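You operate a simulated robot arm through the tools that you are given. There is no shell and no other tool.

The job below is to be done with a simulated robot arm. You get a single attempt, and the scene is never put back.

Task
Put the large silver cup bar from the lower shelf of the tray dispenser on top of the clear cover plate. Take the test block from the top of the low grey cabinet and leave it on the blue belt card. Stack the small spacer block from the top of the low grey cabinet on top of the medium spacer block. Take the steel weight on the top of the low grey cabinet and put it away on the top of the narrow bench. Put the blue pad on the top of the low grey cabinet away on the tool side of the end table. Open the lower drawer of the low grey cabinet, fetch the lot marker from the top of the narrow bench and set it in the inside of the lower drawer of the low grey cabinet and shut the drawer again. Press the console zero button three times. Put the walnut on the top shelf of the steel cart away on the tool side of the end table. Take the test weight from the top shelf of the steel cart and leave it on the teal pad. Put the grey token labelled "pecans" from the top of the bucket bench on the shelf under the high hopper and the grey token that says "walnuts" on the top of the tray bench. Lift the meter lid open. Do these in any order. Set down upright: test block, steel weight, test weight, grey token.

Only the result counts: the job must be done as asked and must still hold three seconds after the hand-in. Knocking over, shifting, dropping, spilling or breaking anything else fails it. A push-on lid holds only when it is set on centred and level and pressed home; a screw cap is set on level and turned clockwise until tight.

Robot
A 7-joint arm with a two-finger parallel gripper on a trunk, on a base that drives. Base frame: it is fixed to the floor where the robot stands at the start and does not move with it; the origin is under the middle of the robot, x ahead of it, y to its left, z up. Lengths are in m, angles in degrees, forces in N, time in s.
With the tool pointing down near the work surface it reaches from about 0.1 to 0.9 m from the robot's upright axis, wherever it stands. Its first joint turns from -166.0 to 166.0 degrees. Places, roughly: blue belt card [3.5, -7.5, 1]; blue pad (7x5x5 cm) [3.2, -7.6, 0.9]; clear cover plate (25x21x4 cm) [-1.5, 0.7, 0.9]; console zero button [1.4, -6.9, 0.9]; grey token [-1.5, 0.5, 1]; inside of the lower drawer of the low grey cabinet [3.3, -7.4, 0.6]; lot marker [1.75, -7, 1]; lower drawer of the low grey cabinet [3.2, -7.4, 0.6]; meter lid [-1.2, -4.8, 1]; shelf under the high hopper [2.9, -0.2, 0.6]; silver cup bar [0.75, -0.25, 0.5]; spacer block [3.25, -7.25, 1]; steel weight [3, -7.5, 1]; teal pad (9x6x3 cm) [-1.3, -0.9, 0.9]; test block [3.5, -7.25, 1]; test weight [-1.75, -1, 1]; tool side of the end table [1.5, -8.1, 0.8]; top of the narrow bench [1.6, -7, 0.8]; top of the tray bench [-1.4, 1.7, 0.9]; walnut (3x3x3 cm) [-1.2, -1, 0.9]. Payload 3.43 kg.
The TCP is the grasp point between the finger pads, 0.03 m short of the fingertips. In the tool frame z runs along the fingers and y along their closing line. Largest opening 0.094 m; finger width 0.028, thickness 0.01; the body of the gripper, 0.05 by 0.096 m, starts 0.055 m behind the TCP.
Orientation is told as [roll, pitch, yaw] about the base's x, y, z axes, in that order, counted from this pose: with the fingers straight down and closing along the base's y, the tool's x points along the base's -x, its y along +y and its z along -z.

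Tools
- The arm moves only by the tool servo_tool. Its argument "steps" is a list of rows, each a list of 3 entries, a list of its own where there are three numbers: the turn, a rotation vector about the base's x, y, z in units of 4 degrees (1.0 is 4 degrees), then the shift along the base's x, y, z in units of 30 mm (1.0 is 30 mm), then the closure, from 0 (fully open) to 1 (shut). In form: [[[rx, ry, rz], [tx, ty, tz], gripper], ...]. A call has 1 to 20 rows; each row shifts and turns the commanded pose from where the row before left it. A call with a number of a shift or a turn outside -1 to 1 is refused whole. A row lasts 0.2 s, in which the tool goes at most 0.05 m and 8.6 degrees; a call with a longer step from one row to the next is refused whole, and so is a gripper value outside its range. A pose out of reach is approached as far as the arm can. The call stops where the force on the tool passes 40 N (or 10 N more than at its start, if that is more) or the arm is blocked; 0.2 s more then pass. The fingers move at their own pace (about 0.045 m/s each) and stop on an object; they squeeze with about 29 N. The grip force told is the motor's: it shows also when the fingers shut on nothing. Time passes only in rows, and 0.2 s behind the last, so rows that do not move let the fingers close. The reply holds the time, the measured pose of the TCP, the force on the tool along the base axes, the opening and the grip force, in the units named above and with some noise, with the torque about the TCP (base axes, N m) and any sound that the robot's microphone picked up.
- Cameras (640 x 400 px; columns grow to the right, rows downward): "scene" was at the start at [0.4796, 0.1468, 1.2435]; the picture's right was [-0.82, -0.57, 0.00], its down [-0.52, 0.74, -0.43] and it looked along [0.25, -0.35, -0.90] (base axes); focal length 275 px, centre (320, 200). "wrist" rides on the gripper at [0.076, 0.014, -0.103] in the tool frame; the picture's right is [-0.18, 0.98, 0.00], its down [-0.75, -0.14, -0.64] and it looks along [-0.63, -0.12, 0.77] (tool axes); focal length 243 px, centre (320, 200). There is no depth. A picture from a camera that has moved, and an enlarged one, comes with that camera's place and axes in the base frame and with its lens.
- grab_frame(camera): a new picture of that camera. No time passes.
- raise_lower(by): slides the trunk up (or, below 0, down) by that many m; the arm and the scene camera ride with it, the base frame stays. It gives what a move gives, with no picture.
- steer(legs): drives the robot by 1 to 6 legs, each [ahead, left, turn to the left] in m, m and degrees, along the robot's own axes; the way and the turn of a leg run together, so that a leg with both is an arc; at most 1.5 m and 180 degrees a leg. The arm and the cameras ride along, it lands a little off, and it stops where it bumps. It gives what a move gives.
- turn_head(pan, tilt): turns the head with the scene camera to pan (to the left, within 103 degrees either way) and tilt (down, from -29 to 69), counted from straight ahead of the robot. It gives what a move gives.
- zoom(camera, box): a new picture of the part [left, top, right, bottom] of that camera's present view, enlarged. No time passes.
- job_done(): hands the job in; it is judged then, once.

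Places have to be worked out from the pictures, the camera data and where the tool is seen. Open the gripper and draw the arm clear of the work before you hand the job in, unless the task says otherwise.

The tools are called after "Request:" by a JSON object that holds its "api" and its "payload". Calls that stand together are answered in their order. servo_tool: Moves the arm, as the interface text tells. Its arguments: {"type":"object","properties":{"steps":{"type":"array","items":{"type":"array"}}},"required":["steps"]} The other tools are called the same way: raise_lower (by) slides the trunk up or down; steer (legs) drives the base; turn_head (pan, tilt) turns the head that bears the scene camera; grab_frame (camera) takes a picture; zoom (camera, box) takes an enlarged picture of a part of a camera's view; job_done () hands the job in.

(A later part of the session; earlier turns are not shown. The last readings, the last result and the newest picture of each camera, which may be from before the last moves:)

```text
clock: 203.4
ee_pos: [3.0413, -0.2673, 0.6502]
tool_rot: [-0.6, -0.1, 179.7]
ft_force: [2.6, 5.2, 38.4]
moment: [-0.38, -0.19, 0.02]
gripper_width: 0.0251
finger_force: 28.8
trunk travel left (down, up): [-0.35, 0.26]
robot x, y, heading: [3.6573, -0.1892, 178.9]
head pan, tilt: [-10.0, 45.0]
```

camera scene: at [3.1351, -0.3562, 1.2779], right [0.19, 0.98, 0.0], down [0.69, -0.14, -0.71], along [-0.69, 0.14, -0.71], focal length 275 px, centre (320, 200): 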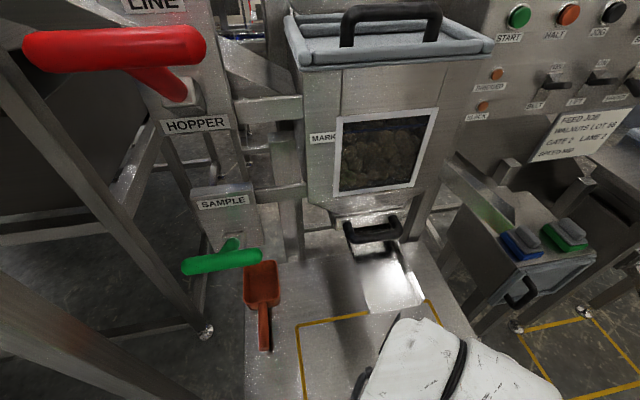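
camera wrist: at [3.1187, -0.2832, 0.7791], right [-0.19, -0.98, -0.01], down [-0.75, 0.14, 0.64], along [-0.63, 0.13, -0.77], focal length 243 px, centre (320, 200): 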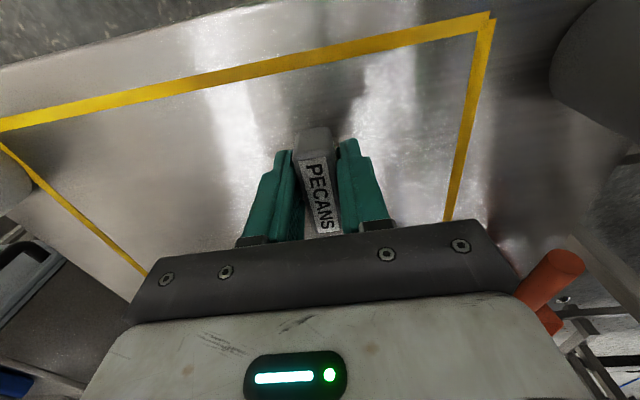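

Contact came at about 0.66 (the token slid up a little in the grip, it still stands on the shelf). I ease off, open, and lift.

Request:
{"api": "servo_tool", "payload": {"steps": [[[0, 0, 0], [0, 0, 0.12], 1], [[0, 0, 0], [0, 0, 0], 1]]}}

Request:
{"api": "servo_tool", "payload": {"steps": [[[0, 0, 0], [0, 0, 0], 0.6], [[0, 0, 0], [0, 0, 0], 0.35], [[0, 0, 0], [0, 0, 0], 0.35], [[0, 0, 0], [0, 0, 0.5], 0.35], [[0, 0, 0], [0, 0, 0.8], 0.35], [[0, 0, 0], [0, 0, 1], 0.35], [[0, 0, 0], [0, 0, 1], 0.35], [[0, 0, 0], [0.5, 0, 1], 0.35], [[0, 0, 0], [0.5, 0, 1], 0.35], [[0, 0, 0], [0, 0, 0], 0.35]]}}

Request:
{"api": "grab_frame", "payload": {"camera": "wrist"}}

```text
clock: 204.1
ee_pos: [3.0418, -0.2695, 0.6528]
tool_rot: [-0.5, 0.1, 179.8]
ft_force: [0.4, 0.3, -0.2]
moment: [0.03, -0.01, 0.02]
gripper_width: 0.0248
finger_force: 29.0
trunk travel left (down, up): [-0.35, 0.26]
robot x, y, heading: [3.6591, -0.1888, 179.0]
head pan, tilt: [-10.0, 45.0]
```

```text
clock: 206.2
ee_pos: [3.0704, -0.2674, 0.8094]
tool_rot: [-0.7, 0.0, 179.6]
ft_force: [0.8, -0.2, 0.5]
moment: [0.01, 0.02, -0.01]
gripper_width: 0.061
finger_force: 0.0
trunk travel left (down, up): [-0.35, 0.26]
robot x, y, heading: [3.6623, -0.1901, 179.0]
head pan, tilt: [-10.0, 45.0]
```

```text
taken
camera wrist: at [3.1463, -0.2835, 0.9133], right [-0.19, -0.98, -0.01], down [-0.75, 0.14, 0.64], along [-0.63, 0.13, -0.77], focal length 243 px, centre (320, 200)
```

wrist: 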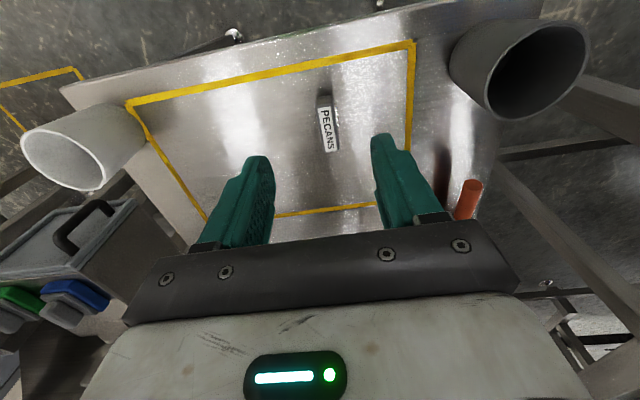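

PECANS stands upright on the shelf. I back away, raise the trunk, and return around the incline to the aisle with the cart.

Request:
{"api": "steer", "payload": {"legs": [[-0.45, 0, 0], [0, -0.9, 0], [0, -0.84, 0], [1.5, 0, 0], [0.9, 0, 0]]}}

Request:
{"api": "raise_lower", "payload": {"by": 0.25}}

Request:
{"api": "turn_head", "payload": {"pan": 20, "tilt": 25}}

Request:
{"api": "grab_frame", "payload": {"camera": "scene"}}

```text
clock: 228.6
ee_pos: [1.1635, 1.5523, 0.8097]
tool_rot: [-0.6, 0.0, 178.7]
ft_force: [0.1, -0.1, -1.1]
moment: [0.01, 0.03, -0.01]
gripper_width: 0.0612
finger_force: 0.0
trunk travel left (down, up): [-0.35, 0.26]
robot x, y, heading: [1.7515, 1.6233, 178.0]
head pan, tilt: [-10.0, 45.0]
```

```text
clock: 231.2
ee_pos: [1.1631, 1.5507, 1.0613]
tool_rot: [-0.6, 0.0, 178.6]
ft_force: [-0.8, -0.7, 0.0]
moment: [-0.01, 0.02, 0.02]
gripper_width: 0.0612
finger_force: 0.0
trunk travel left (down, up): [-0.6, 0.01]
robot x, y, heading: [1.7542, 1.6224, 178.0]
head pan, tilt: [-10.0, 45.0]
```

```text
clock: 232.2
ee_pos: [1.1623, 1.5517, 1.0595]
tool_rot: [-0.7, 0.0, 178.7]
ft_force: [0.5, -0.4, -0.7]
moment: [0.01, 0.0, 0.02]
gripper_width: 0.061
finger_force: 0.0
trunk travel left (down, up): [-0.6, 0.01]
robot x, y, heading: [1.7537, 1.6227, 177.8]
head pan, tilt: [20.0, 25.0]
```

```text
taken
camera scene: at [1.218, 1.4168, 1.5584], right [-0.31, 0.95, 0.0], down [0.4, 0.13, -0.91], along [-0.86, -0.28, -0.42], focal length 275 px, centre (320, 200)
```

scene: 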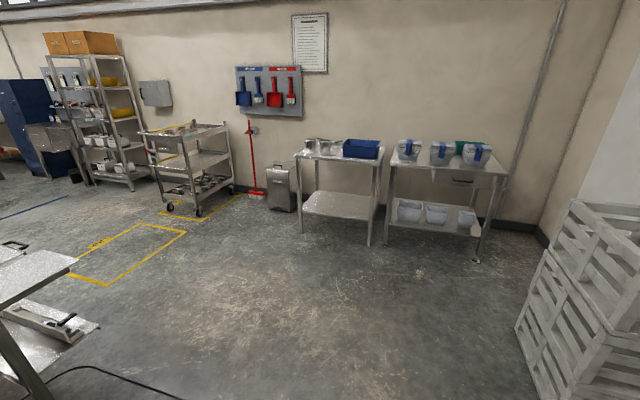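

I see the aisle, cart and benches. I drive down to stand before the cart.

Request:
{"api": "steer", "payload": {"legs": [[0, 0.78, 2], [1.5, 0, 0], [0.25, 0, 0], [0, 1.45, 0]]}}

Request:
{"api": "turn_head", "payload": {"pan": 10, "tilt": 35}}

Request:
{"api": "grab_frame", "payload": {"camera": "scene"}}

```text
clock: 251.7
ee_pos: [-0.5967, -0.7273, 1.06]
tool_rot: [-0.6, 0.0, -179.5]
ft_force: [0.0, -0.9, 0.1]
moment: [0.0, 0.02, 0.02]
gripper_width: 0.061
finger_force: 0.1
trunk travel left (down, up): [-0.6, 0.01]
robot x, y, heading: [-0.0079, -0.6384, 179.7]
head pan, tilt: [20.0, 25.0]
```

```text
clock: 252.4
ee_pos: [-0.5961, -0.7273, 1.0599]
tool_rot: [-0.6, 0.1, -179.4]
ft_force: [0.0, -1.0, -0.9]
moment: [0.0, 0.03, 0.01]
gripper_width: 0.0611
finger_force: 0.0
trunk travel left (down, up): [-0.6, 0.01]
robot x, y, heading: [-0.0097, -0.64, 180.0]
head pan, tilt: [10.0, 35.0]
```

```text
taken
camera scene: at [-0.5373, -0.8451, 1.5427], right [-0.17, 0.99, 0.0], down [0.56, 0.1, -0.82], along [-0.81, -0.14, -0.57], focal length 275 px, centre (320, 200)
```

scene: 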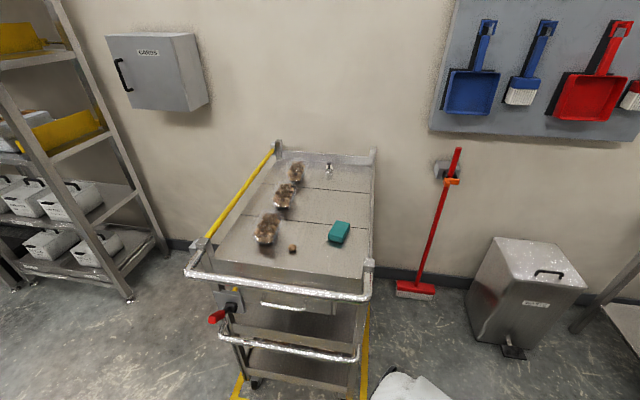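

Request:
{"api": "zoom", "payload": {"camera": "scene", "box": [170, 130, 410, 310]}}

```text
2.22 times, centred on (290, 220) of scene
camera zoom: at [-0.5373, -0.8451, 1.5427], right [-0.17, 0.99, 0.0], down [0.56, 0.1, -0.82], along [-0.81, -0.14, -0.57], focal length 611 px, centre (387, 156)
```

zoom: 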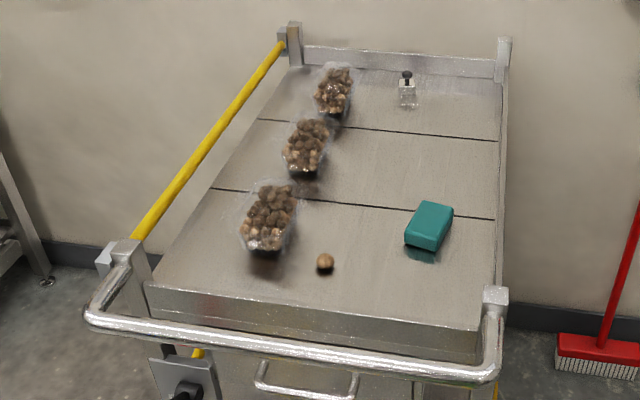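

I'll serve the cart from its +y side: cart top spans x -1.08…-1.78, y -1.28…-0.81. I raise the tool, turn to face −y, back up and strafe in.

Request:
{"api": "servo_tool", "payload": {"steps": [[[0, 0, 0], [0, 0, 0.7], 0], [[0, 0, 0], [0, 0, 0.7], 0], [[0, 0, 0], [0, 0, 0.7], 0], [[0, 0, 0], [0, 0, 0], 0]]}}

Request:
{"api": "steer", "payload": {"legs": [[0, 0, 90], [-0.3, 0, 0], [0, -1.2, 0]]}}

Request:
{"api": "turn_head", "payload": {"pan": -15, "tilt": 55}}

Request:
{"api": "grab_frame", "payload": {"camera": "scene"}}

Request:
{"api": "grab_frame", "payload": {"camera": "wrist"}}

```text
clock: 253.4
ee_pos: [-0.5943, -0.7281, 1.1247]
tool_rot: [-0.6, 0.0, -179.5]
ft_force: [0.8, -0.8, -0.3]
moment: [0.02, -0.01, 0.01]
gripper_width: 0.0939
finger_force: 0.0
trunk travel left (down, up): [-0.6, 0.01]
robot x, y, heading: [-0.011, -0.6403, 180.0]
head pan, tilt: [10.0, 35.0]
```

```text
clock: 265.1
ee_pos: [-1.1286, -0.9207, 1.1238]
tool_rot: [-0.7, 0.0, -88.9]
ft_force: [0.5, 0.2, -0.7]
moment: [0.01, 0.02, 0.03]
gripper_width: 0.094
finger_force: 0.0
trunk travel left (down, up): [-0.6, 0.01]
robot x, y, heading: [-1.2244, -0.3374, -89.5]
head pan, tilt: [10.0, 35.0]
```

```text
clock: 266.0
ee_pos: [-1.1285, -0.9206, 1.1236]
tool_rot: [-0.6, 0.1, -89.0]
ft_force: [0.1, 0.1, 0.3]
moment: [0.02, 0.0, 0.03]
gripper_width: 0.0939
finger_force: 0.1
trunk travel left (down, up): [-0.6, 0.01]
robot x, y, heading: [-1.2247, -0.3366, -89.7]
head pan, tilt: [-15.0, 55.0]
```

```text
taken
camera scene: at [-1.0419, -0.8452, 1.5145], right [-0.97, 0.25, 0.0], down [0.21, 0.79, -0.57], along [-0.14, -0.56, -0.82], focal length 275 px, centre (320, 200)
```

scene: 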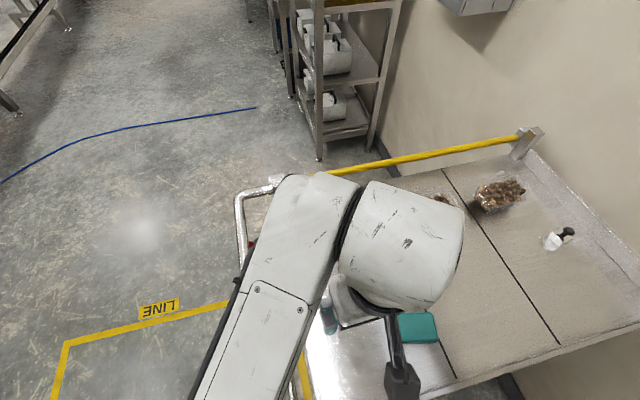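

```text
taken
camera wrist: at [-1.1142, -0.8443, 1.226], right [0.99, -0.16, -0.01], down [-0.12, -0.76, 0.64], along [-0.11, -0.63, -0.77], focal length 243 px, centre (320, 200)
```

wrist: 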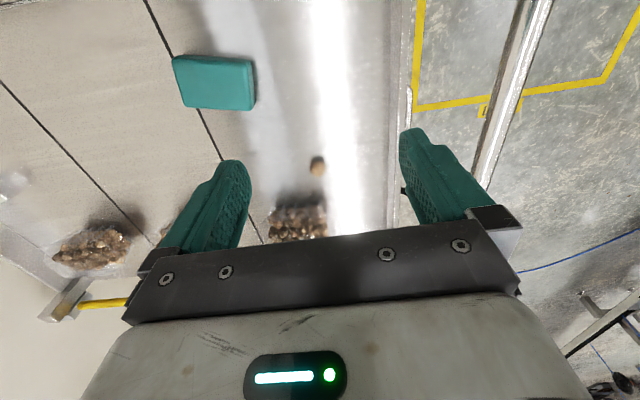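

Cart top is at z≈0.84; the test weight stands near (-1.735, -1.008), the teal pad's centre near (-1.27, -0.91), the walnut near (-1.17, -1.065). I move the tool over towards the weight to look.

Request:
{"api": "servo_tool", "payload": {"steps": [[[0, 0, 0], [-1, 0, 0], 0], [[0, 0, 0], [-1, 0, 0], 0], [[0, 0, 0], [-1, 0, 0], 0], [[0, 0, 0], [-1, 0, 0], 0], [[0, 0, 0], [-1, 0, 0], 0], [[0, 0, 0], [-1, 0, 0], 0], [[0, 0, 0], [-1, 0, 0], 0], [[0, 0, 0], [-1, 0, 0], 0], [[0, 0, 0], [-1, 0, 0], 0], [[0, 0, 0], [-1, 0, 0], 0], [[0, 0, 0], [-1, 0, 0], 0], [[0, 0, 0], [-1, 0, 0], 0], [[0, 0, 0], [-1, 0, 0], 0], [[0, 0, 0], [-1, 0, -0.5], 0], [[0, 0, 0], [-1, 0, -0.5], 0], [[0, 0, 0], [-1, 0, -0.5], 0], [[0, 0, 0], [-1, -0.3, -0.5], 0], [[0, 0, 0], [-1, -0.3, -0.5], 0], [[0, 0, 0], [-1, -0.3, -0.5], 0], [[0, 0, 0], [0, 0, 0], 0]]}}

Request:
{"api": "grab_frame", "payload": {"camera": "wrist"}}

Request:
{"api": "grab_frame", "payload": {"camera": "scene"}}

```text
clock: 270.2
ee_pos: [-1.6983, -0.9479, 1.0318]
tool_rot: [-0.6, 0.0, -88.8]
ft_force: [-0.7, 0.1, 0.4]
moment: [-0.02, -0.03, -0.01]
gripper_width: 0.0939
finger_force: 0.2
trunk travel left (down, up): [-0.6, 0.01]
robot x, y, heading: [-1.223, -0.3393, -89.4]
head pan, tilt: [-15.0, 55.0]
```

```text
taken
camera wrist: at [-1.6839, -0.872, 1.1348], right [0.99, -0.16, -0.01], down [-0.12, -0.76, 0.64], along [-0.11, -0.63, -0.77], focal length 243 px, centre (320, 200)
```

wrist: 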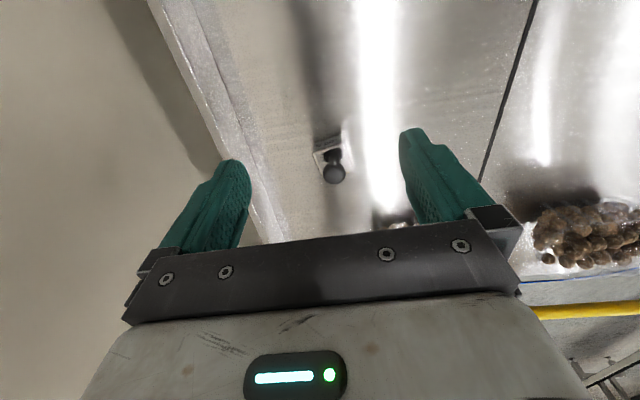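

```text
taken
camera scene: at [-1.0424, -0.8452, 1.5145], right [-0.97, 0.25, 0.0], down [0.21, 0.79, -0.57], along [-0.14, -0.55, -0.82], focal length 275 px, centre (320, 200)
```

scene: 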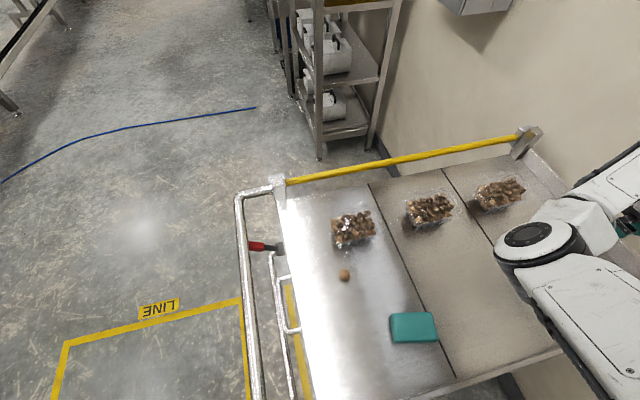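

I zoom the wrist view on the weight.

Request:
{"api": "zoom", "payload": {"camera": "wrist", "box": [270, 90, 400, 220]}}

```text
3.08 times, centred on (335, 155) of wrist
camera zoom: at [-1.6839, -0.872, 1.1348], right [0.99, -0.16, -0.01], down [-0.12, -0.76, 0.64], along [-0.11, -0.63, -0.77], focal length 746 px, centre (274, 338)
```

zoom: 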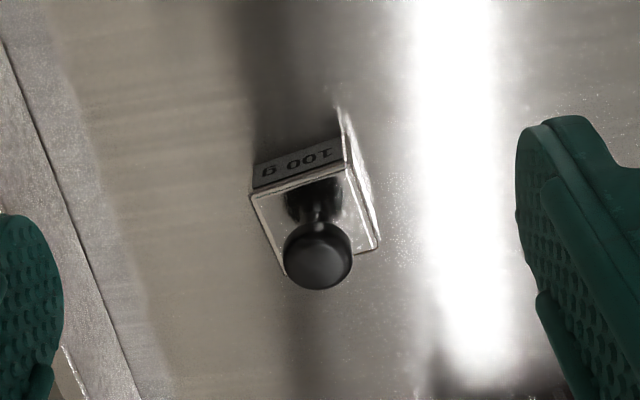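

The 100 g weight is a 3.8 cm square block with a knob, centre about (-1.694, -1.0315), turned about 11°. I turn the tool by 11°, line up and go down partway.

Request:
{"api": "servo_tool", "payload": {"steps": [[[0, 0, 0.9], [0.05, -0.9, 0], 0.3], [[0, 0, 0.9], [0.05, -0.9, 0], 0.3], [[0, 0, 0.9], [0.05, -0.98, -0.6], 0.3], [[0, 0, 0], [0, 0, -0.9], 0.3], [[0, 0, 0], [0, 0, -0.9], 0.3], [[0, 0, 0], [0, 0, 0], 0.3]]}}

Request:
{"api": "zoom", "payload": {"camera": "wrist", "box": [200, 60, 440, 240]}}

```text
clock: 271.6
ee_pos: [-1.6938, -1.0322, 0.9593]
tool_rot: [-0.6, 0.1, -78.2]
ft_force: [0.5, 0.0, -1.2]
moment: [0.06, 0.01, -0.03]
gripper_width: 0.0658
finger_force: 0.0
trunk travel left (down, up): [-0.6, 0.01]
robot x, y, heading: [-1.2254, -0.3378, -89.8]
head pan, tilt: [-15.0, 55.0]
```

```text
2.22 times, centred on (320, 150) of wrist
camera zoom: at [-1.6944, -0.9542, 1.0627], right [1.0, 0.02, -0.01], down [0.02, -0.76, 0.64], along [0.01, -0.64, -0.77], focal length 539 px, centre (320, 311)
```

zoom: 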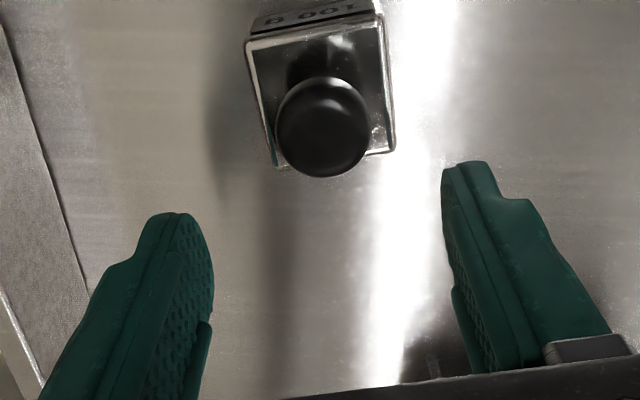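

Re-triangulating: the cart surface is nearer z≈0.875 and the weight's centre at about (-1.693, -1.006). I shift +2.6 cm in y, descend to z≈0.918 and close.

Request:
{"api": "servo_tool", "payload": {"steps": [[[0, 0, 0], [0, 0.45, 0], 0.3], [[0, 0, 0], [0, 0.42, 0], 0.3], [[0, 0, 0], [0, 0, -0.6], 0.3], [[0, 0, 0], [0, 0, -0.6], 0.3], [[0, 0, 0], [0, 0, -0.15], 0.3], [[0, 0, 0], [0, 0, 0], 0.3]]}}

Request:
{"api": "grab_frame", "payload": {"camera": "wrist"}}

```text
clock: 272.7
ee_pos: [-1.6957, -1.0057, 0.9305]
tool_rot: [-1.1, 0.1, -78.1]
ft_force: [7.9, 7.9, 21.0]
moment: [0.39, -1.15, 0.35]
gripper_width: 0.071
finger_force: 4.7
trunk travel left (down, up): [-0.6, 0.01]
robot x, y, heading: [-1.2231, -0.337, -89.7]
head pan, tilt: [-15.0, 55.0]
stopped in row 5: the force on the tool passed its limit at 48 N (the readings are from after the stop); the commanded pose is now the measured one
```

```text
taken
camera wrist: at [-1.697, -0.9279, 1.033], right [1.0, 0.02, -0.02], down [0.03, -0.76, 0.64], along [0.0, -0.64, -0.77], focal length 243 px, centre (320, 200)
```

wrist: 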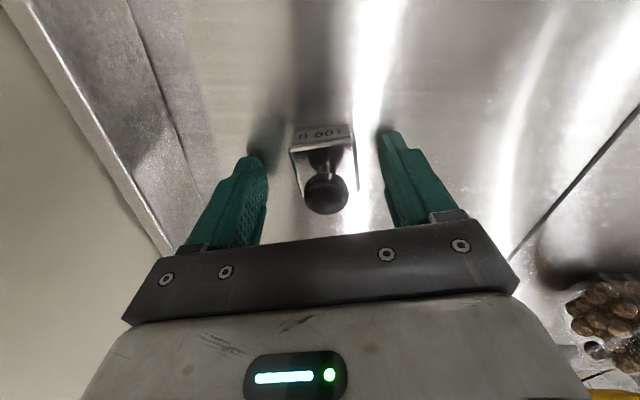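

The fingertips touched the cart surface (z≈0.90). I lift 7 mm, centre a bit, and close on the block.

Request:
{"api": "servo_tool", "payload": {"steps": [[[0.1, 0, 0], [0.03, 0.15, 0.25], 0.3], [[0, 0, 0], [0, 0, 0], 0.3], [[0, 0, 0], [0, 0, 0], 0.6], [[0, 0, 0], [0, 0, 0], 1], [[0, 0, 0], [0, 0, 0], 1], [[0, 0, 0], [0, 0, 0], 1]]}}

Request:
{"api": "grab_frame", "payload": {"camera": "wrist"}}

```text
clock: 274.1
ee_pos: [-1.6955, -1.0018, 0.9352]
tool_rot: [-1.0, 0.5, -78.0]
ft_force: [0.9, 0.0, -0.3]
moment: [-0.02, 0.0, 0.01]
gripper_width: 0.0354
finger_force: 29.3
trunk travel left (down, up): [-0.6, 0.01]
robot x, y, heading: [-1.2244, -0.3368, -89.6]
head pan, tilt: [-15.0, 55.0]
```

```text
taken
camera wrist: at [-1.6964, -0.9248, 1.0384], right [1.0, 0.02, -0.02], down [0.03, -0.77, 0.64], along [0.0, -0.64, -0.77], focal length 243 px, centre (320, 200)
```

wrist: 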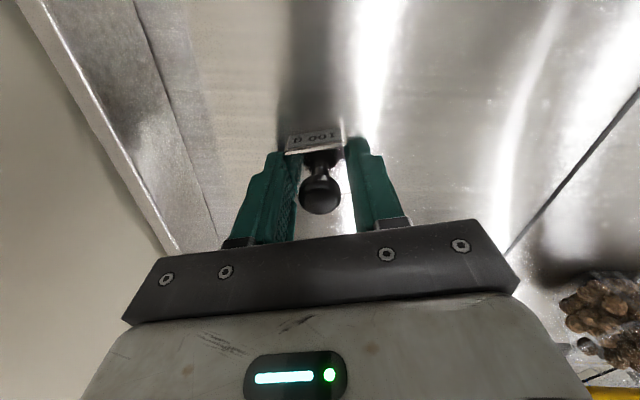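

Gripped (0.035). I lift, level the slight tilt, and carry it over the teal pad near (-1.25, -0.903).

Request:
{"api": "servo_tool", "payload": {"steps": [[[0, 0, 0], [0, 0, 0.4], 1], [[-0.07, -0.27, 0], [0, 0, 0.8], 1], [[0, 0, 0], [0, 0, 1], 1], [[0, 0, 0], [0, 0, 1], 1], [[0, 0, 0], [0, 0, 1], 1], [[0, 0, -0.25], [1, 0.23, 0], 1], [[0, 0, -0.25], [1, 0.23, 0], 1], [[0, 0, -0.25], [1, 0.23, 0], 1], [[0, 0, -0.25], [1, 0.23, 0], 1], [[0, 0, -0.25], [1, 0.23, 0], 1], [[0, 0, -0.25], [1, 0.23, 0], 1], [[0, 0, -0.25], [1, 0.23, 0], 1], [[0, 0, -0.25], [1, 0.23, 0], 1], [[0, 0, -0.25], [1, 0.23, 0], 1], [[0, 0, -0.25], [1, 0.23, 0], 1], [[0, 0, -0.25], [1, 0.23, 0], 1], [[0, 0, -0.25], [1, 0.23, 0], 1], [[0, 0, 0], [1, 0.23, 0], 1], [[0, 0, 0], [1, 0.23, 0], 1], [[0, 0, 0], [0.8, 0.1, 0], 1]]}}

Request:
{"api": "servo_tool", "payload": {"steps": [[[0, 0, 0], [0, 0, 0], 1]]}}

Request:
{"api": "grab_frame", "payload": {"camera": "wrist"}}

Request:
{"api": "grab_frame", "payload": {"camera": "scene"}}

```text
clock: 278.3
ee_pos: [-1.2506, -0.9017, 1.06]
tool_rot: [0.1, -0.1, -90.1]
ft_force: [-0.9, 0.3, -0.9]
moment: [0.02, -0.02, 0.03]
gripper_width: 0.0355
finger_force: 28.9
trunk travel left (down, up): [-0.6, 0.01]
robot x, y, heading: [-1.226, -0.3379, -89.7]
head pan, tilt: [-15.0, 55.0]
```

```text
clock: 278.7
ee_pos: [-1.251, -0.9013, 1.0618]
tool_rot: [0.0, -0.1, -90.1]
ft_force: [0.7, -0.6, -0.7]
moment: [-0.01, 0.03, -0.02]
gripper_width: 0.0353
finger_force: 29.2
trunk travel left (down, up): [-0.6, 0.01]
robot x, y, heading: [-1.2246, -0.3382, -89.5]
head pan, tilt: [-15.0, 55.0]
```

```text
taken
camera wrist: at [-1.2363, -0.8258, 1.1635], right [0.98, -0.18, 0.0], down [-0.14, -0.75, 0.64], along [-0.12, -0.63, -0.77], focal length 243 px, centre (320, 200)
```

wrist: 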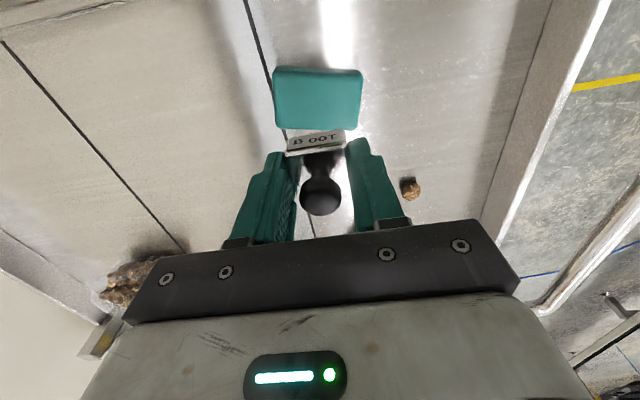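

```text
taken
camera scene: at [-1.0418, -0.8451, 1.5144], right [-0.97, 0.25, 0.0], down [0.21, 0.79, -0.57], along [-0.14, -0.56, -0.82], focal length 275 px, centre (320, 200)
```

scene: 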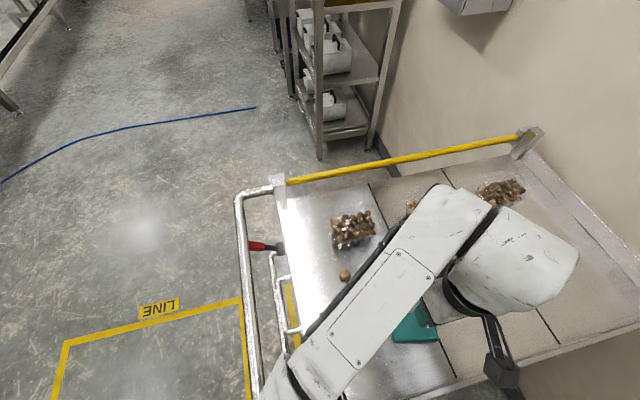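

The pad centre lies right below the TCP. I lower.

Request:
{"api": "servo_tool", "payload": {"steps": [[[0, 0, 0], [0, 0, -0.8], 1], [[0, 0, 0], [0, 0, -0.8], 1], [[0, 0, 0], [0, 0, -0.8], 1], [[0, 0, 0], [0, 0, -0.3], 1], [[0, 0, 0], [0, 0, 0], 1]]}}

Request:
{"api": "servo_tool", "payload": {"steps": [[[0, 0, 0], [0, 0, -0.12], 1], [[0, 0, 0], [0, 0, 0], 1]]}}

Request:
{"api": "servo_tool", "payload": {"steps": [[[0, 0, 0], [0, 0, -0.1], 1], [[0, 0, 0], [0, 0, 0], 1]]}}

Request:
{"api": "servo_tool", "payload": {"steps": [[[0, 0, 0], [0, 0, -0.1], 1], [[0, 0, 0], [0, 0, 0], 1]]}}

```text
clock: 279.9
ee_pos: [-1.2513, -0.9031, 0.9797]
tool_rot: [-0.1, -0.1, -90.0]
ft_force: [0.5, 1.1, -1.0]
moment: [-0.02, 0.0, 0.0]
gripper_width: 0.0353
finger_force: 29.1
trunk travel left (down, up): [-0.6, 0.01]
robot x, y, heading: [-1.2218, -0.3357, -89.4]
head pan, tilt: [-15.0, 55.0]
```

```text
clock: 280.5
ee_pos: [-1.2506, -0.9022, 0.9774]
tool_rot: [0.0, -0.1, -90.0]
ft_force: [0.7, 0.2, -1.1]
moment: [0.0, 0.02, 0.0]
gripper_width: 0.0351
finger_force: 29.3
trunk travel left (down, up): [-0.6, 0.01]
robot x, y, heading: [-1.2269, -0.3375, -89.7]
head pan, tilt: [-15.0, 55.0]
```

```text
clock: 281.1
ee_pos: [-1.2519, -0.9033, 0.9737]
tool_rot: [0.1, 0.0, -90.0]
ft_force: [0.4, -0.3, -1.6]
moment: [-0.04, 0.02, -0.02]
gripper_width: 0.035
finger_force: 29.1
trunk travel left (down, up): [-0.6, 0.01]
robot x, y, heading: [-1.2231, -0.3338, -89.7]
head pan, tilt: [-15.0, 55.0]
```

```text
clock: 281.7
ee_pos: [-1.2512, -0.9038, 0.9704]
tool_rot: [0.0, -0.1, -90.1]
ft_force: [-0.2, -0.4, -1.5]
moment: [-0.01, 0.03, 0.0]
gripper_width: 0.0352
finger_force: 29.0
trunk travel left (down, up): [-0.6, 0.01]
robot x, y, heading: [-1.2229, -0.339, -89.4]
head pan, tilt: [-15.0, 55.0]
```

Request:
{"api": "servo_tool", "payload": {"steps": [[[0, 0, 0], [0, 0, -0.1], 1], [[0, 0, 0], [0, 0, 0], 1]]}}

Request:
{"api": "servo_tool", "payload": {"steps": [[[0, 0, 0], [0, 0, -0.1], 1], [[0, 0, 0], [0, 0, 0], 1]]}}

Request:
{"api": "servo_tool", "payload": {"steps": [[[0, 0, 0], [0, 0, -0.1], 1], [[0, 0, 0], [0, 0, 0], 1]]}}

```text
clock: 282.3
ee_pos: [-1.251, -0.9023, 0.9674]
tool_rot: [0.0, 0.0, -89.9]
ft_force: [0.4, 0.6, -1.2]
moment: [0.02, 0.03, -0.01]
gripper_width: 0.0352
finger_force: 29.4
trunk travel left (down, up): [-0.6, 0.01]
robot x, y, heading: [-1.2262, -0.3375, -89.7]
head pan, tilt: [-15.0, 55.0]
```

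```text
clock: 282.9
ee_pos: [-1.2517, -0.9021, 0.9649]
tool_rot: [0.0, 0.1, -90.0]
ft_force: [0.0, -0.4, -1.0]
moment: [0.03, 0.02, 0.0]
gripper_width: 0.035
finger_force: 28.8
trunk travel left (down, up): [-0.6, 0.01]
robot x, y, heading: [-1.2229, -0.3375, -89.3]
head pan, tilt: [-15.0, 55.0]
```

```text
clock: 283.5
ee_pos: [-1.2515, -0.9031, 0.9629]
tool_rot: [0.1, -0.1, -89.9]
ft_force: [0.7, 0.9, 8.9]
moment: [0.14, 0.01, -0.01]
gripper_width: 0.0351
finger_force: 29.0
trunk travel left (down, up): [-0.6, 0.01]
robot x, y, heading: [-1.226, -0.3352, -89.7]
head pan, tilt: [-15.0, 55.0]
```

Contact on the pad. I open and lift straight up.

Request:
{"api": "servo_tool", "payload": {"steps": [[[0, 0, 0], [0, 0, 0.03], 1], [[0, 0, 0], [0, 0, 0], 0.6], [[0, 0, 0], [0, 0, 0], 0.35], [[0, 0, 0], [0, 0, 0], 0.35], [[0, 0, 0], [0, 0, 0.5], 0.35], [[0, 0, 0], [0, 0, 1], 0.35], [[0, 0, 0], [0, 0, 1], 0.35], [[0, 0, 0], [0, 0, 1], 0.35], [[0, 0, 0], [0, 0, 1], 0.35], [[0, 0, 0], [0, 0, 0], 0.35]]}}

Request:
{"api": "grab_frame", "payload": {"camera": "wrist"}}

```text
clock: 285.7
ee_pos: [-1.2511, -0.9027, 1.0975]
tool_rot: [0.0, -0.1, -90.1]
ft_force: [-0.1, -0.4, 0.7]
moment: [-0.03, 0.01, -0.03]
gripper_width: 0.0612
finger_force: 0.1
trunk travel left (down, up): [-0.6, 0.01]
robot x, y, heading: [-1.2183, -0.3393, -89.7]
head pan, tilt: [-15.0, 55.0]
```

```text
taken
camera wrist: at [-1.2379, -0.8261, 1.2011], right [0.98, -0.18, 0.0], down [-0.14, -0.75, 0.64], along [-0.12, -0.63, -0.77], focal length 243 px, centre (320, 200)
```

wrist: 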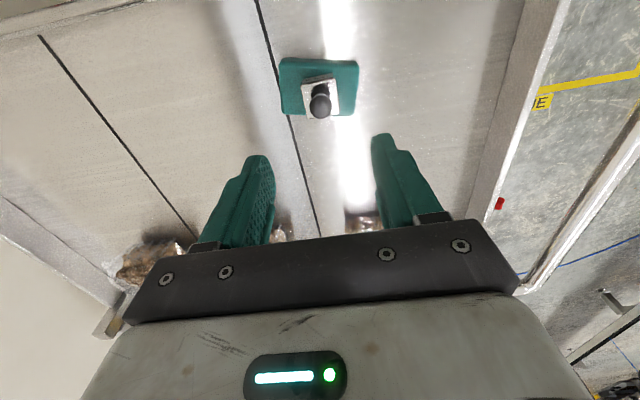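

The weight stands on the pad. Now the walnut near (-1.153, -1.034): I move over it and look.

Request:
{"api": "servo_tool", "payload": {"steps": [[[0, 0, 0], [0.7, -0.9, 0], 0.3], [[0, 0, 0], [0.7, -0.9, 0], 0.3], [[0, 0, 0], [0.7, -0.9, -0.5], 0.3], [[0, 0, 0], [0.7, -0.9, -0.8], 0.3], [[0, 0, 0], [0.47, -0.78, -0.8], 0.3], [[0, 0, 0], [0, 0, -0.6], 0.3], [[0, 0, 0], [0, 0, 0], 0.3]]}}

Request:
{"api": "grab_frame", "payload": {"camera": "wrist"}}

```text
clock: 287.3
ee_pos: [-1.153, -1.0347, 1.0169]
tool_rot: [0.1, -0.1, -90.0]
ft_force: [-0.6, 0.7, -0.6]
moment: [0.0, -0.01, 0.04]
gripper_width: 0.0659
finger_force: 0.1
trunk travel left (down, up): [-0.6, 0.01]
robot x, y, heading: [-1.2237, -0.3342, -89.8]
head pan, tilt: [-15.0, 55.0]
```

```text
taken
camera wrist: at [-1.1395, -0.9569, 1.1183], right [0.98, -0.18, 0.0], down [-0.14, -0.75, 0.64], along [-0.12, -0.63, -0.77], focal length 243 px, centre (320, 200)
```

wrist: 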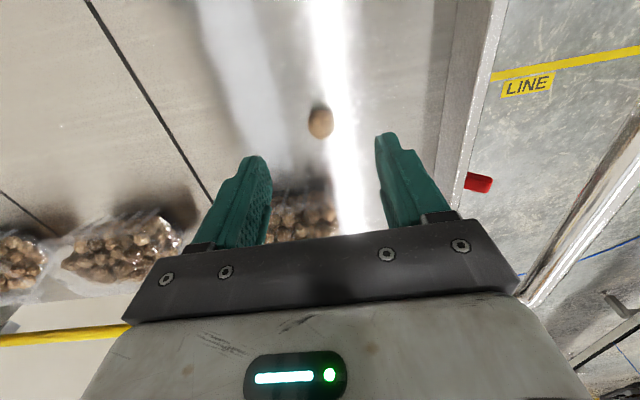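

Walnut centred. I descend to z≈0.934 and close.

Request:
{"api": "servo_tool", "payload": {"steps": [[[0, 0, 0], [0, -0.08, -0.9], 0.3], [[0, 0, 0], [0, 0, -0.9], 0.3], [[0, 0, 0], [0, 0, -0.8], 0.3], [[0, 0, 0], [0, 0, -0.15], 0.3], [[0, 0, 0], [0, 0, 0], 0.7], [[0, 0, 0], [0, 0, 0], 1], [[0, 0, 0], [0, 0, 0], 1], [[0, 0, 0], [0, 0, 0], 1]]}}

Request:
{"api": "grab_frame", "payload": {"camera": "wrist"}}

```text
clock: 289.1
ee_pos: [-1.1552, -1.0366, 0.9332]
tool_rot: [-0.1, -0.1, -89.9]
ft_force: [0.2, 0.2, -0.8]
moment: [0.04, 0.01, -0.02]
gripper_width: 0.0234
finger_force: 29.1
trunk travel left (down, up): [-0.6, 0.01]
robot x, y, heading: [-1.2256, -0.3368, -89.6]
head pan, tilt: [-15.0, 55.0]
```

```text
taken
camera wrist: at [-1.1404, -0.9602, 1.0369], right [0.98, -0.18, 0.0], down [-0.14, -0.75, 0.64], along [-0.12, -0.63, -0.77], focal length 243 px, centre (320, 200)
```

wrist: 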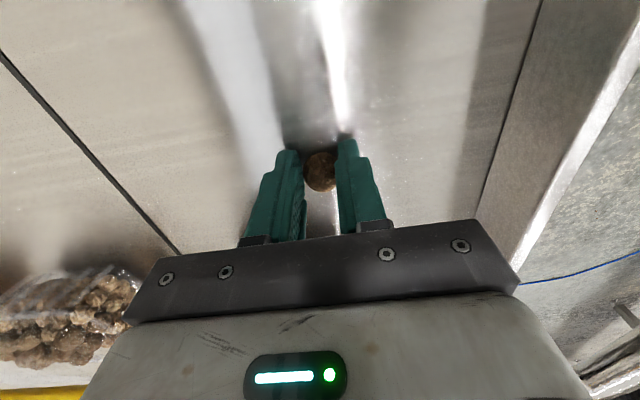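

Walnut held. I lift and strafe back into the aisle, then look down the aisle.

Request:
{"api": "servo_tool", "payload": {"steps": [[[0, 0, 0], [0, 0, 0.5], 1], [[0, 0, 0], [0, 0, 1], 1], [[0, 0, 0], [0, 0, 1], 1], [[0, 0, 0], [0, 0, 1], 1], [[0, 0, 0], [0, 0, 1], 1], [[0, 0, 0], [0, 0.5, 1], 1], [[0, 0, 0], [0, 1, 0], 1], [[0, 0, 0], [0, 1, 0], 1], [[0, 0, 0], [0, 1, 0], 1], [[0, 0, 0], [0, 0, 0], 1]]}}

Request:
{"api": "steer", "payload": {"legs": [[0, 1.2, 0]]}}

Request:
{"api": "turn_head", "payload": {"pan": 0, "tilt": 20}}

Request:
{"api": "grab_frame", "payload": {"camera": "scene"}}

```text
clock: 291.3
ee_pos: [-1.1526, -0.9326, 1.0982]
tool_rot: [0.0, -0.1, -90.1]
ft_force: [-0.2, 1.4, 0.2]
moment: [-0.01, 0.0, 0.01]
gripper_width: 0.0227
finger_force: 29.2
trunk travel left (down, up): [-0.6, 0.01]
robot x, y, heading: [-1.2226, -0.3407, -89.8]
head pan, tilt: [-15.0, 55.0]
```

```text
clock: 297.3
ee_pos: [0.035, -0.9183, 1.0988]
tool_rot: [0.0, -0.1, -89.6]
ft_force: [-0.8, 0.4, 0.5]
moment: [-0.01, 0.02, -0.01]
gripper_width: 0.0225
finger_force: 29.5
trunk travel left (down, up): [-0.6, 0.01]
robot x, y, heading: [-0.0373, -0.3261, -89.1]
head pan, tilt: [-15.0, 55.0]
```

```text
clock: 298.4
ee_pos: [0.0342, -0.9198, 1.098]
tool_rot: [0.0, 0.0, -89.7]
ft_force: [-0.2, -0.4, 0.0]
moment: [-0.01, 0.02, -0.01]
gripper_width: 0.0226
finger_force: 28.4
trunk travel left (down, up): [-0.6, 0.01]
robot x, y, heading: [-0.0406, -0.3232, -89.1]
head pan, tilt: [0.0, 20.0]
```

```text
taken
camera scene: at [0.1645, -0.8547, 1.5665], right [-1.0, -0.01, 0.0], down [0.0, 0.34, -0.94], along [0.01, -0.94, -0.34], focal length 275 px, centre (320, 200)
```

scene: 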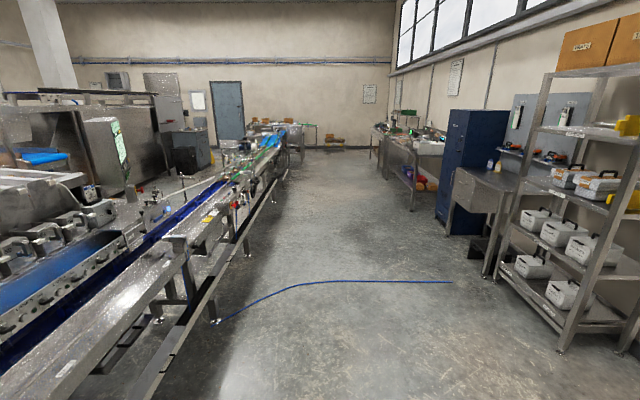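

The aisle is free down to the far end. I drive down it about 5 m and look again.

Request:
{"api": "steer", "payload": {"legs": [[1.5, 0, -0.9], [1.5, 0, 0], [1.5, 0, 0], [0.8, 0, 0]]}}

Request:
{"api": "turn_head", "payload": {"pan": 35, "tilt": 20}}

Request:
{"api": "grab_frame", "payload": {"camera": "scene"}}

Request:
{"api": "turn_head", "payload": {"pan": -60, "tilt": 30}}

Request:
{"api": "grab_frame", "payload": {"camera": "scene"}}

```text
clock: 323.6
ee_pos: [0.0834, -6.1996, 1.0986]
tool_rot: [0.1, -0.1, -89.4]
ft_force: [0.3, -0.1, 0.9]
moment: [0.0, 0.04, 0.01]
gripper_width: 0.022
finger_force: 28.5
trunk travel left (down, up): [-0.6, 0.01]
robot x, y, heading: [0.0061, -5.6058, -89.3]
head pan, tilt: [0.0, 20.0]
```

```text
clock: 324.6
ee_pos: [0.081, -6.2003, 1.0995]
tool_rot: [0.0, -0.1, -89.4]
ft_force: [0.1, 0.1, -0.8]
moment: [0.01, -0.01, 0.04]
gripper_width: 0.0223
finger_force: 29.0
trunk travel left (down, up): [-0.6, 0.01]
robot x, y, heading: [0.0077, -5.6053, -89.0]
head pan, tilt: [35.0, 20.0]
```

```text
taken
camera scene: at [0.265, -6.1175, 1.5665], right [-0.81, -0.59, 0.0], down [-0.2, 0.28, -0.94], along [0.55, -0.76, -0.34], focal length 275 px, centre (320, 200)
```

scene: 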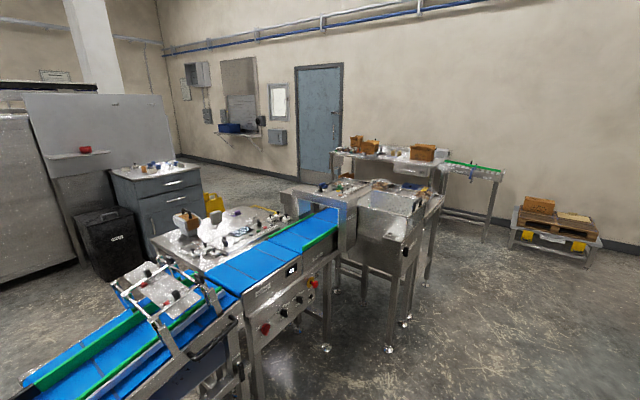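

```text
clock: 326.4
ee_pos: [0.0834, -6.1992, 1.0988]
tool_rot: [0.0, -0.1, -89.5]
ft_force: [-0.3, 0.6, 0.2]
moment: [-0.01, 0.01, 0.02]
gripper_width: 0.0222
finger_force: 28.1
trunk travel left (down, up): [-0.6, 0.01]
robot x, y, heading: [0.0091, -5.6037, -89.2]
head pan, tilt: [-60.0, 30.0]
```

```text
taken
camera scene: at [0.1328, -6.0885, 1.5505], right [-0.51, 0.86, 0.0], down [0.43, 0.26, -0.87], along [-0.74, -0.45, -0.5], focal length 275 px, centre (320, 200)
```

scene: 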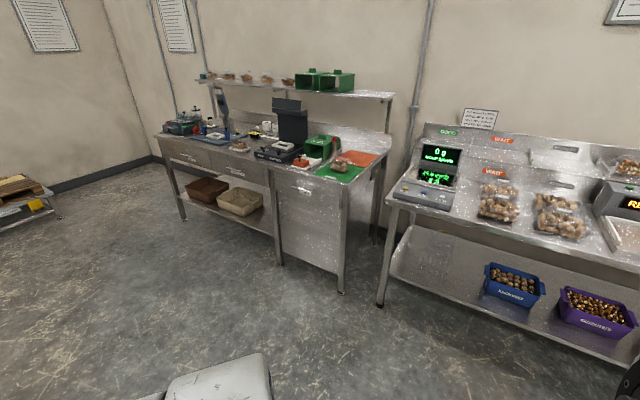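

I zoom in on the left side group: cabinet, conveyor console, benches.

Request:
{"api": "turn_head", "payload": {"pan": 40, "tilt": 20}}

Request:
{"api": "zoom", "payload": {"camera": "scene", "box": [80, 130, 560, 360]}}

Request:
{"api": "zoom", "payload": {"camera": "scene", "box": [300, 130, 560, 290]}}

```text
clock: 328.1
ee_pos: [0.0828, -6.1996, 1.0992]
tool_rot: [0.0, -0.2, -89.6]
ft_force: [0.3, 0.9, 0.2]
moment: [-0.01, 0.03, -0.02]
gripper_width: 0.022
finger_force: 29.0
trunk travel left (down, up): [-0.6, 0.01]
robot x, y, heading: [0.0072, -5.6051, -88.9]
head pan, tilt: [40.0, 20.0]
```

```text
1.33 times, centred on (320, 245) of scene
camera zoom: at [0.2713, -6.1124, 1.5665], right [-0.76, -0.65, 0.0], down [-0.22, 0.26, -0.94], along [0.61, -0.71, -0.34], focal length 366 px, centre (320, 140)
```

zoom: 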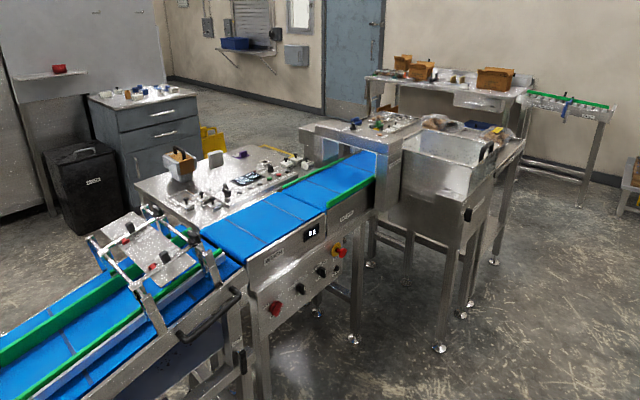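

```text
2.46 times, centred on (430, 210) of scene
camera zoom: at [0.2713, -6.1124, 1.5665], right [-0.76, -0.65, 0.0], down [-0.22, 0.26, -0.94], along [0.61, -0.71, -0.34], focal length 677 px, centre (49, 175)
```

zoom: 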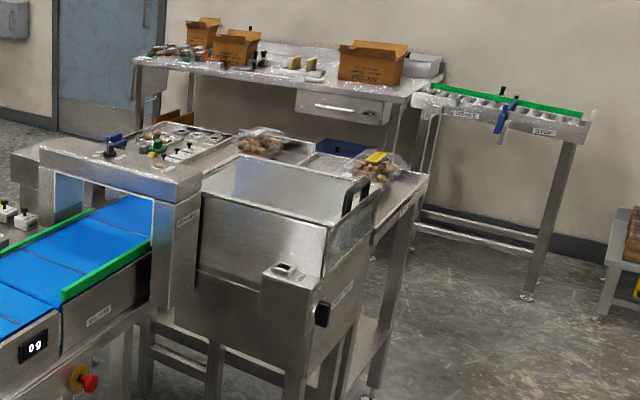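

The console and narrow bench lie behind the belt conveyor; I need to find a way to the far (+x) side. I drive further down and look across.

Request:
{"api": "steer", "payload": {"legs": [[1.5, 0, 0], [0.8, 0, 0]]}}

Request:
{"api": "turn_head", "payload": {"pan": 60, "tilt": 25}}

Request:
{"api": "grab_frame", "payload": {"camera": "scene"}}

Request:
{"api": "turn_head", "payload": {"pan": 95, "tilt": 25}}

Request:
{"api": "grab_frame", "payload": {"camera": "scene"}}

```text
clock: 339.4
ee_pos: [0.1351, -8.5022, 1.1008]
tool_rot: [0.0, -0.1, -89.3]
ft_force: [-0.2, 0.1, -0.7]
moment: [0.01, 0.0, -0.02]
gripper_width: 0.0225
finger_force: 29.3
trunk travel left (down, up): [-0.6, 0.01]
robot x, y, heading: [0.0572, -7.9056, -88.6]
head pan, tilt: [40.0, 20.0]
```

```text
clock: 340.3
ee_pos: [0.1358, -8.5029, 1.0991]
tool_rot: [-0.1, -0.1, -89.2]
ft_force: [0.4, -0.8, -0.4]
moment: [0.0, 0.01, 0.01]
gripper_width: 0.0221
finger_force: 29.4
trunk travel left (down, up): [-0.6, 0.01]
robot x, y, heading: [0.0575, -7.9088, -88.8]
head pan, tilt: [60.0, 25.0]
```

```text
taken
camera scene: at [0.3429, -8.3894, 1.5585], right [-0.48, -0.88, 0.0], down [-0.37, 0.2, -0.91], along [0.79, -0.44, -0.42], focal length 275 px, centre (320, 200)
```

scene: 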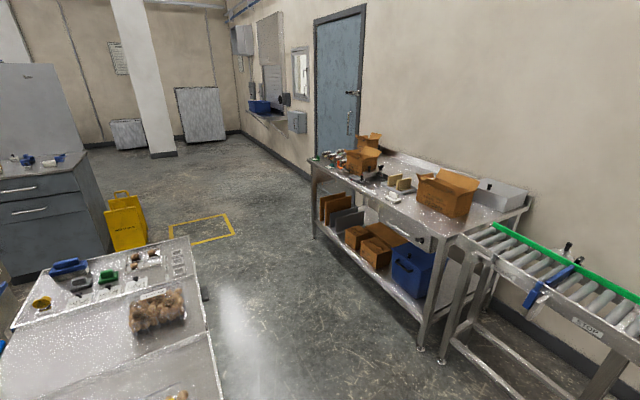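

```text
clock: 341.3
ee_pos: [0.1351, -8.5037, 1.099]
tool_rot: [0.0, -0.1, -89.2]
ft_force: [0.1, 0.6, 0.0]
moment: [-0.02, -0.02, 0.01]
gripper_width: 0.0225
finger_force: 29.1
trunk travel left (down, up): [-0.6, 0.01]
robot x, y, heading: [0.057, -7.9084, -88.4]
head pan, tilt: [95.0, 25.0]
```

```text
taken
camera scene: at [0.3538, -8.335, 1.5585], right [0.11, -0.99, 0.0], down [-0.42, -0.04, -0.91], along [0.9, 0.1, -0.42], focal length 275 px, centre (320, 200)
```

scene: 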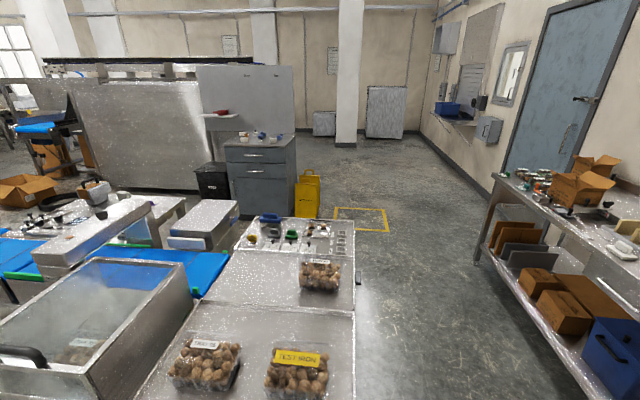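

The gap between the end table (edge y≈-8.37) and the wall bench (y≈-9.28) is about 0.9 m, passable. I zoom on the end table's far (tool) part.

Request:
{"api": "zoom", "payload": {"camera": "scene", "box": [200, 190, 400, 320]}}

Request:
{"api": "zoom", "payload": {"camera": "scene", "box": [180, 60, 420, 230]}}

```text
3.08 times, centred on (300, 255) of scene
camera zoom: at [0.3538, -8.335, 1.5585], right [0.11, -0.99, 0.0], down [-0.42, -0.04, -0.91], along [0.9, 0.1, -0.42], focal length 846 px, centre (382, 31)
```

zoom: 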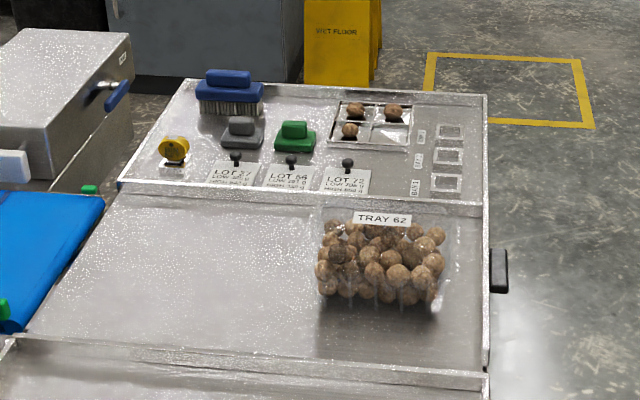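

```text
2.35 times, centred on (300, 145) of scene
camera zoom: at [0.3538, -8.335, 1.5585], right [0.11, -0.99, 0.0], down [-0.42, -0.04, -0.91], along [0.9, 0.1, -0.42], focal length 647 px, centre (367, 329)
```

zoom: 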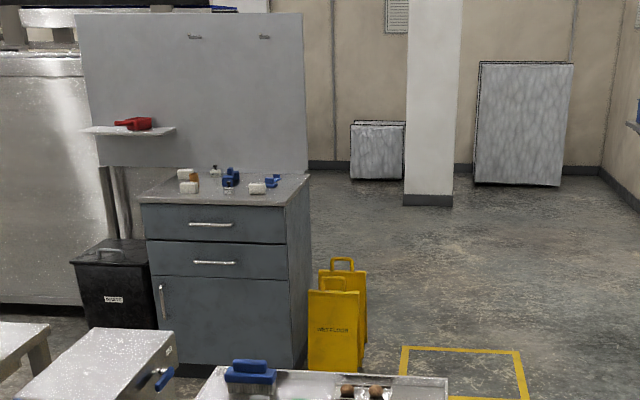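

The tool section has a compartment tray with three walnuts and one empty cell at about (1.49, -8.22) — a good place for the walnut. I turn, move into the gap, and face the table from its −y side.

Request:
{"api": "steer", "payload": {"legs": [[0, 0, 88.6], [0, -0.9, 0]]}}

Request:
{"api": "turn_head", "payload": {"pan": 0, "tilt": 35}}

Request:
{"api": "grab_frame", "payload": {"camera": "scene"}}

```text
clock: 349.8
ee_pos: [0.6756, -8.7114, 1.0991]
tool_rot: [0.0, -0.1, 1.3]
ft_force: [0.8, 0.7, -1.0]
moment: [0.02, 0.03, 0.03]
gripper_width: 0.0224
finger_force: 28.8
trunk travel left (down, up): [-0.6, 0.01]
robot x, y, heading: [0.0793, -8.7995, 1.7]
head pan, tilt: [95.0, 25.0]
```

```text
clock: 351.5
ee_pos: [0.6754, -8.7126, 1.0985]
tool_rot: [0.0, -0.1, 1.4]
ft_force: [-0.4, 0.2, -0.4]
moment: [0.02, -0.01, -0.05]
gripper_width: 0.0224
finger_force: 28.8
trunk travel left (down, up): [-0.6, 0.01]
robot x, y, heading: [0.081, -8.7991, 1.8]
head pan, tilt: [0.0, 35.0]
```

```text
taken
camera scene: at [0.6084, -8.5838, 1.5427], right [0.03, -1.0, 0.0], down [-0.57, -0.02, -0.82], along [0.82, 0.03, -0.57], focal length 275 px, centre (320, 200)
```

scene: 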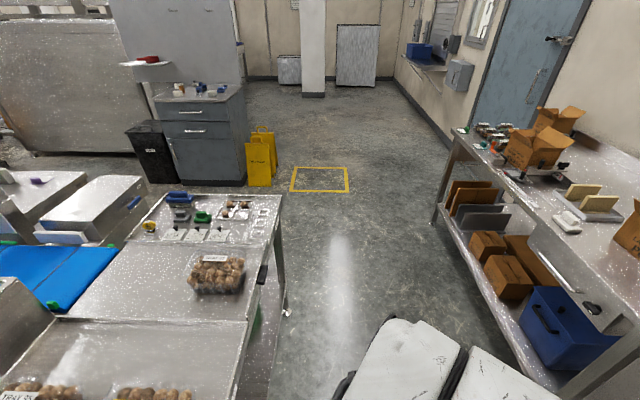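

The gap looks free. I straighten and drive in 1.4 m, then turn to face the table.

Request:
{"api": "steer", "payload": {"legs": [[0, -0.04, -1.7], [1.4, 0, 0], [0, 0, 90]]}}

Request:
{"api": "turn_head", "payload": {"pan": 0, "tilt": 50}}

Request:
{"api": "grab_frame", "payload": {"camera": "scene"}}

Request:
{"api": "grab_frame", "payload": {"camera": "wrist"}}

```text
clock: 362.6
ee_pos: [1.4226, -8.2345, 1.0987]
tool_rot: [0.0, -0.1, 87.6]
ft_force: [0.1, 0.2, -0.2]
moment: [0.01, -0.01, -0.03]
gripper_width: 0.0222
finger_force: 28.9
trunk travel left (down, up): [-0.6, 0.01]
robot x, y, heading: [1.4674, -8.8308, 88.0]
head pan, tilt: [0.0, 35.0]
```

```text
clock: 363.4
ee_pos: [1.4219, -8.2337, 1.0999]
tool_rot: [0.0, -0.1, 87.6]
ft_force: [0.8, 0.1, 0.4]
moment: [-0.01, 0.02, -0.02]
gripper_width: 0.0223
finger_force: 28.9
trunk travel left (down, up): [-0.6, 0.01]
robot x, y, heading: [1.4696, -8.8337, 87.9]
head pan, tilt: [0.0, 50.0]
```

```text
taken
camera scene: at [1.2941, -8.3036, 1.521], right [1.0, -0.03, 0.0], down [-0.03, -0.77, -0.64], along [0.02, 0.64, -0.77], focal length 275 px, centre (320, 200)
```

scene: 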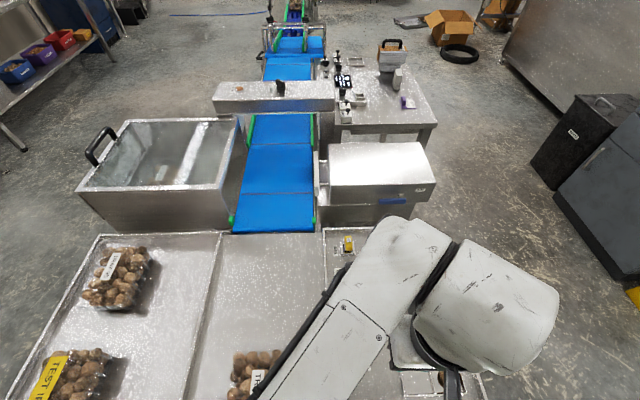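

```text
taken
camera wrist: at [1.4044, -8.3094, 1.202], right [-0.97, 0.23, 0.0], down [0.17, 0.75, 0.64], along [0.14, 0.63, -0.77], focal length 243 px, centre (320, 200)
```

wrist: 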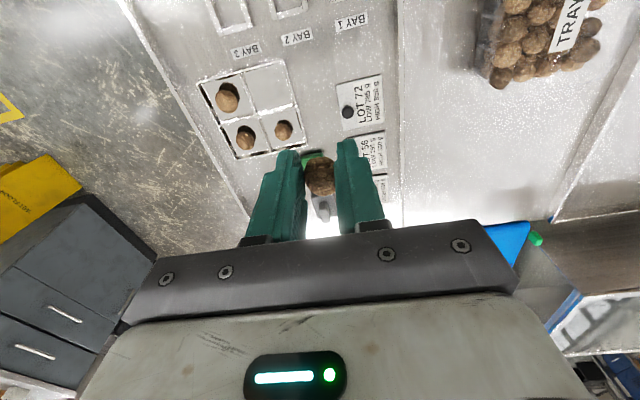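

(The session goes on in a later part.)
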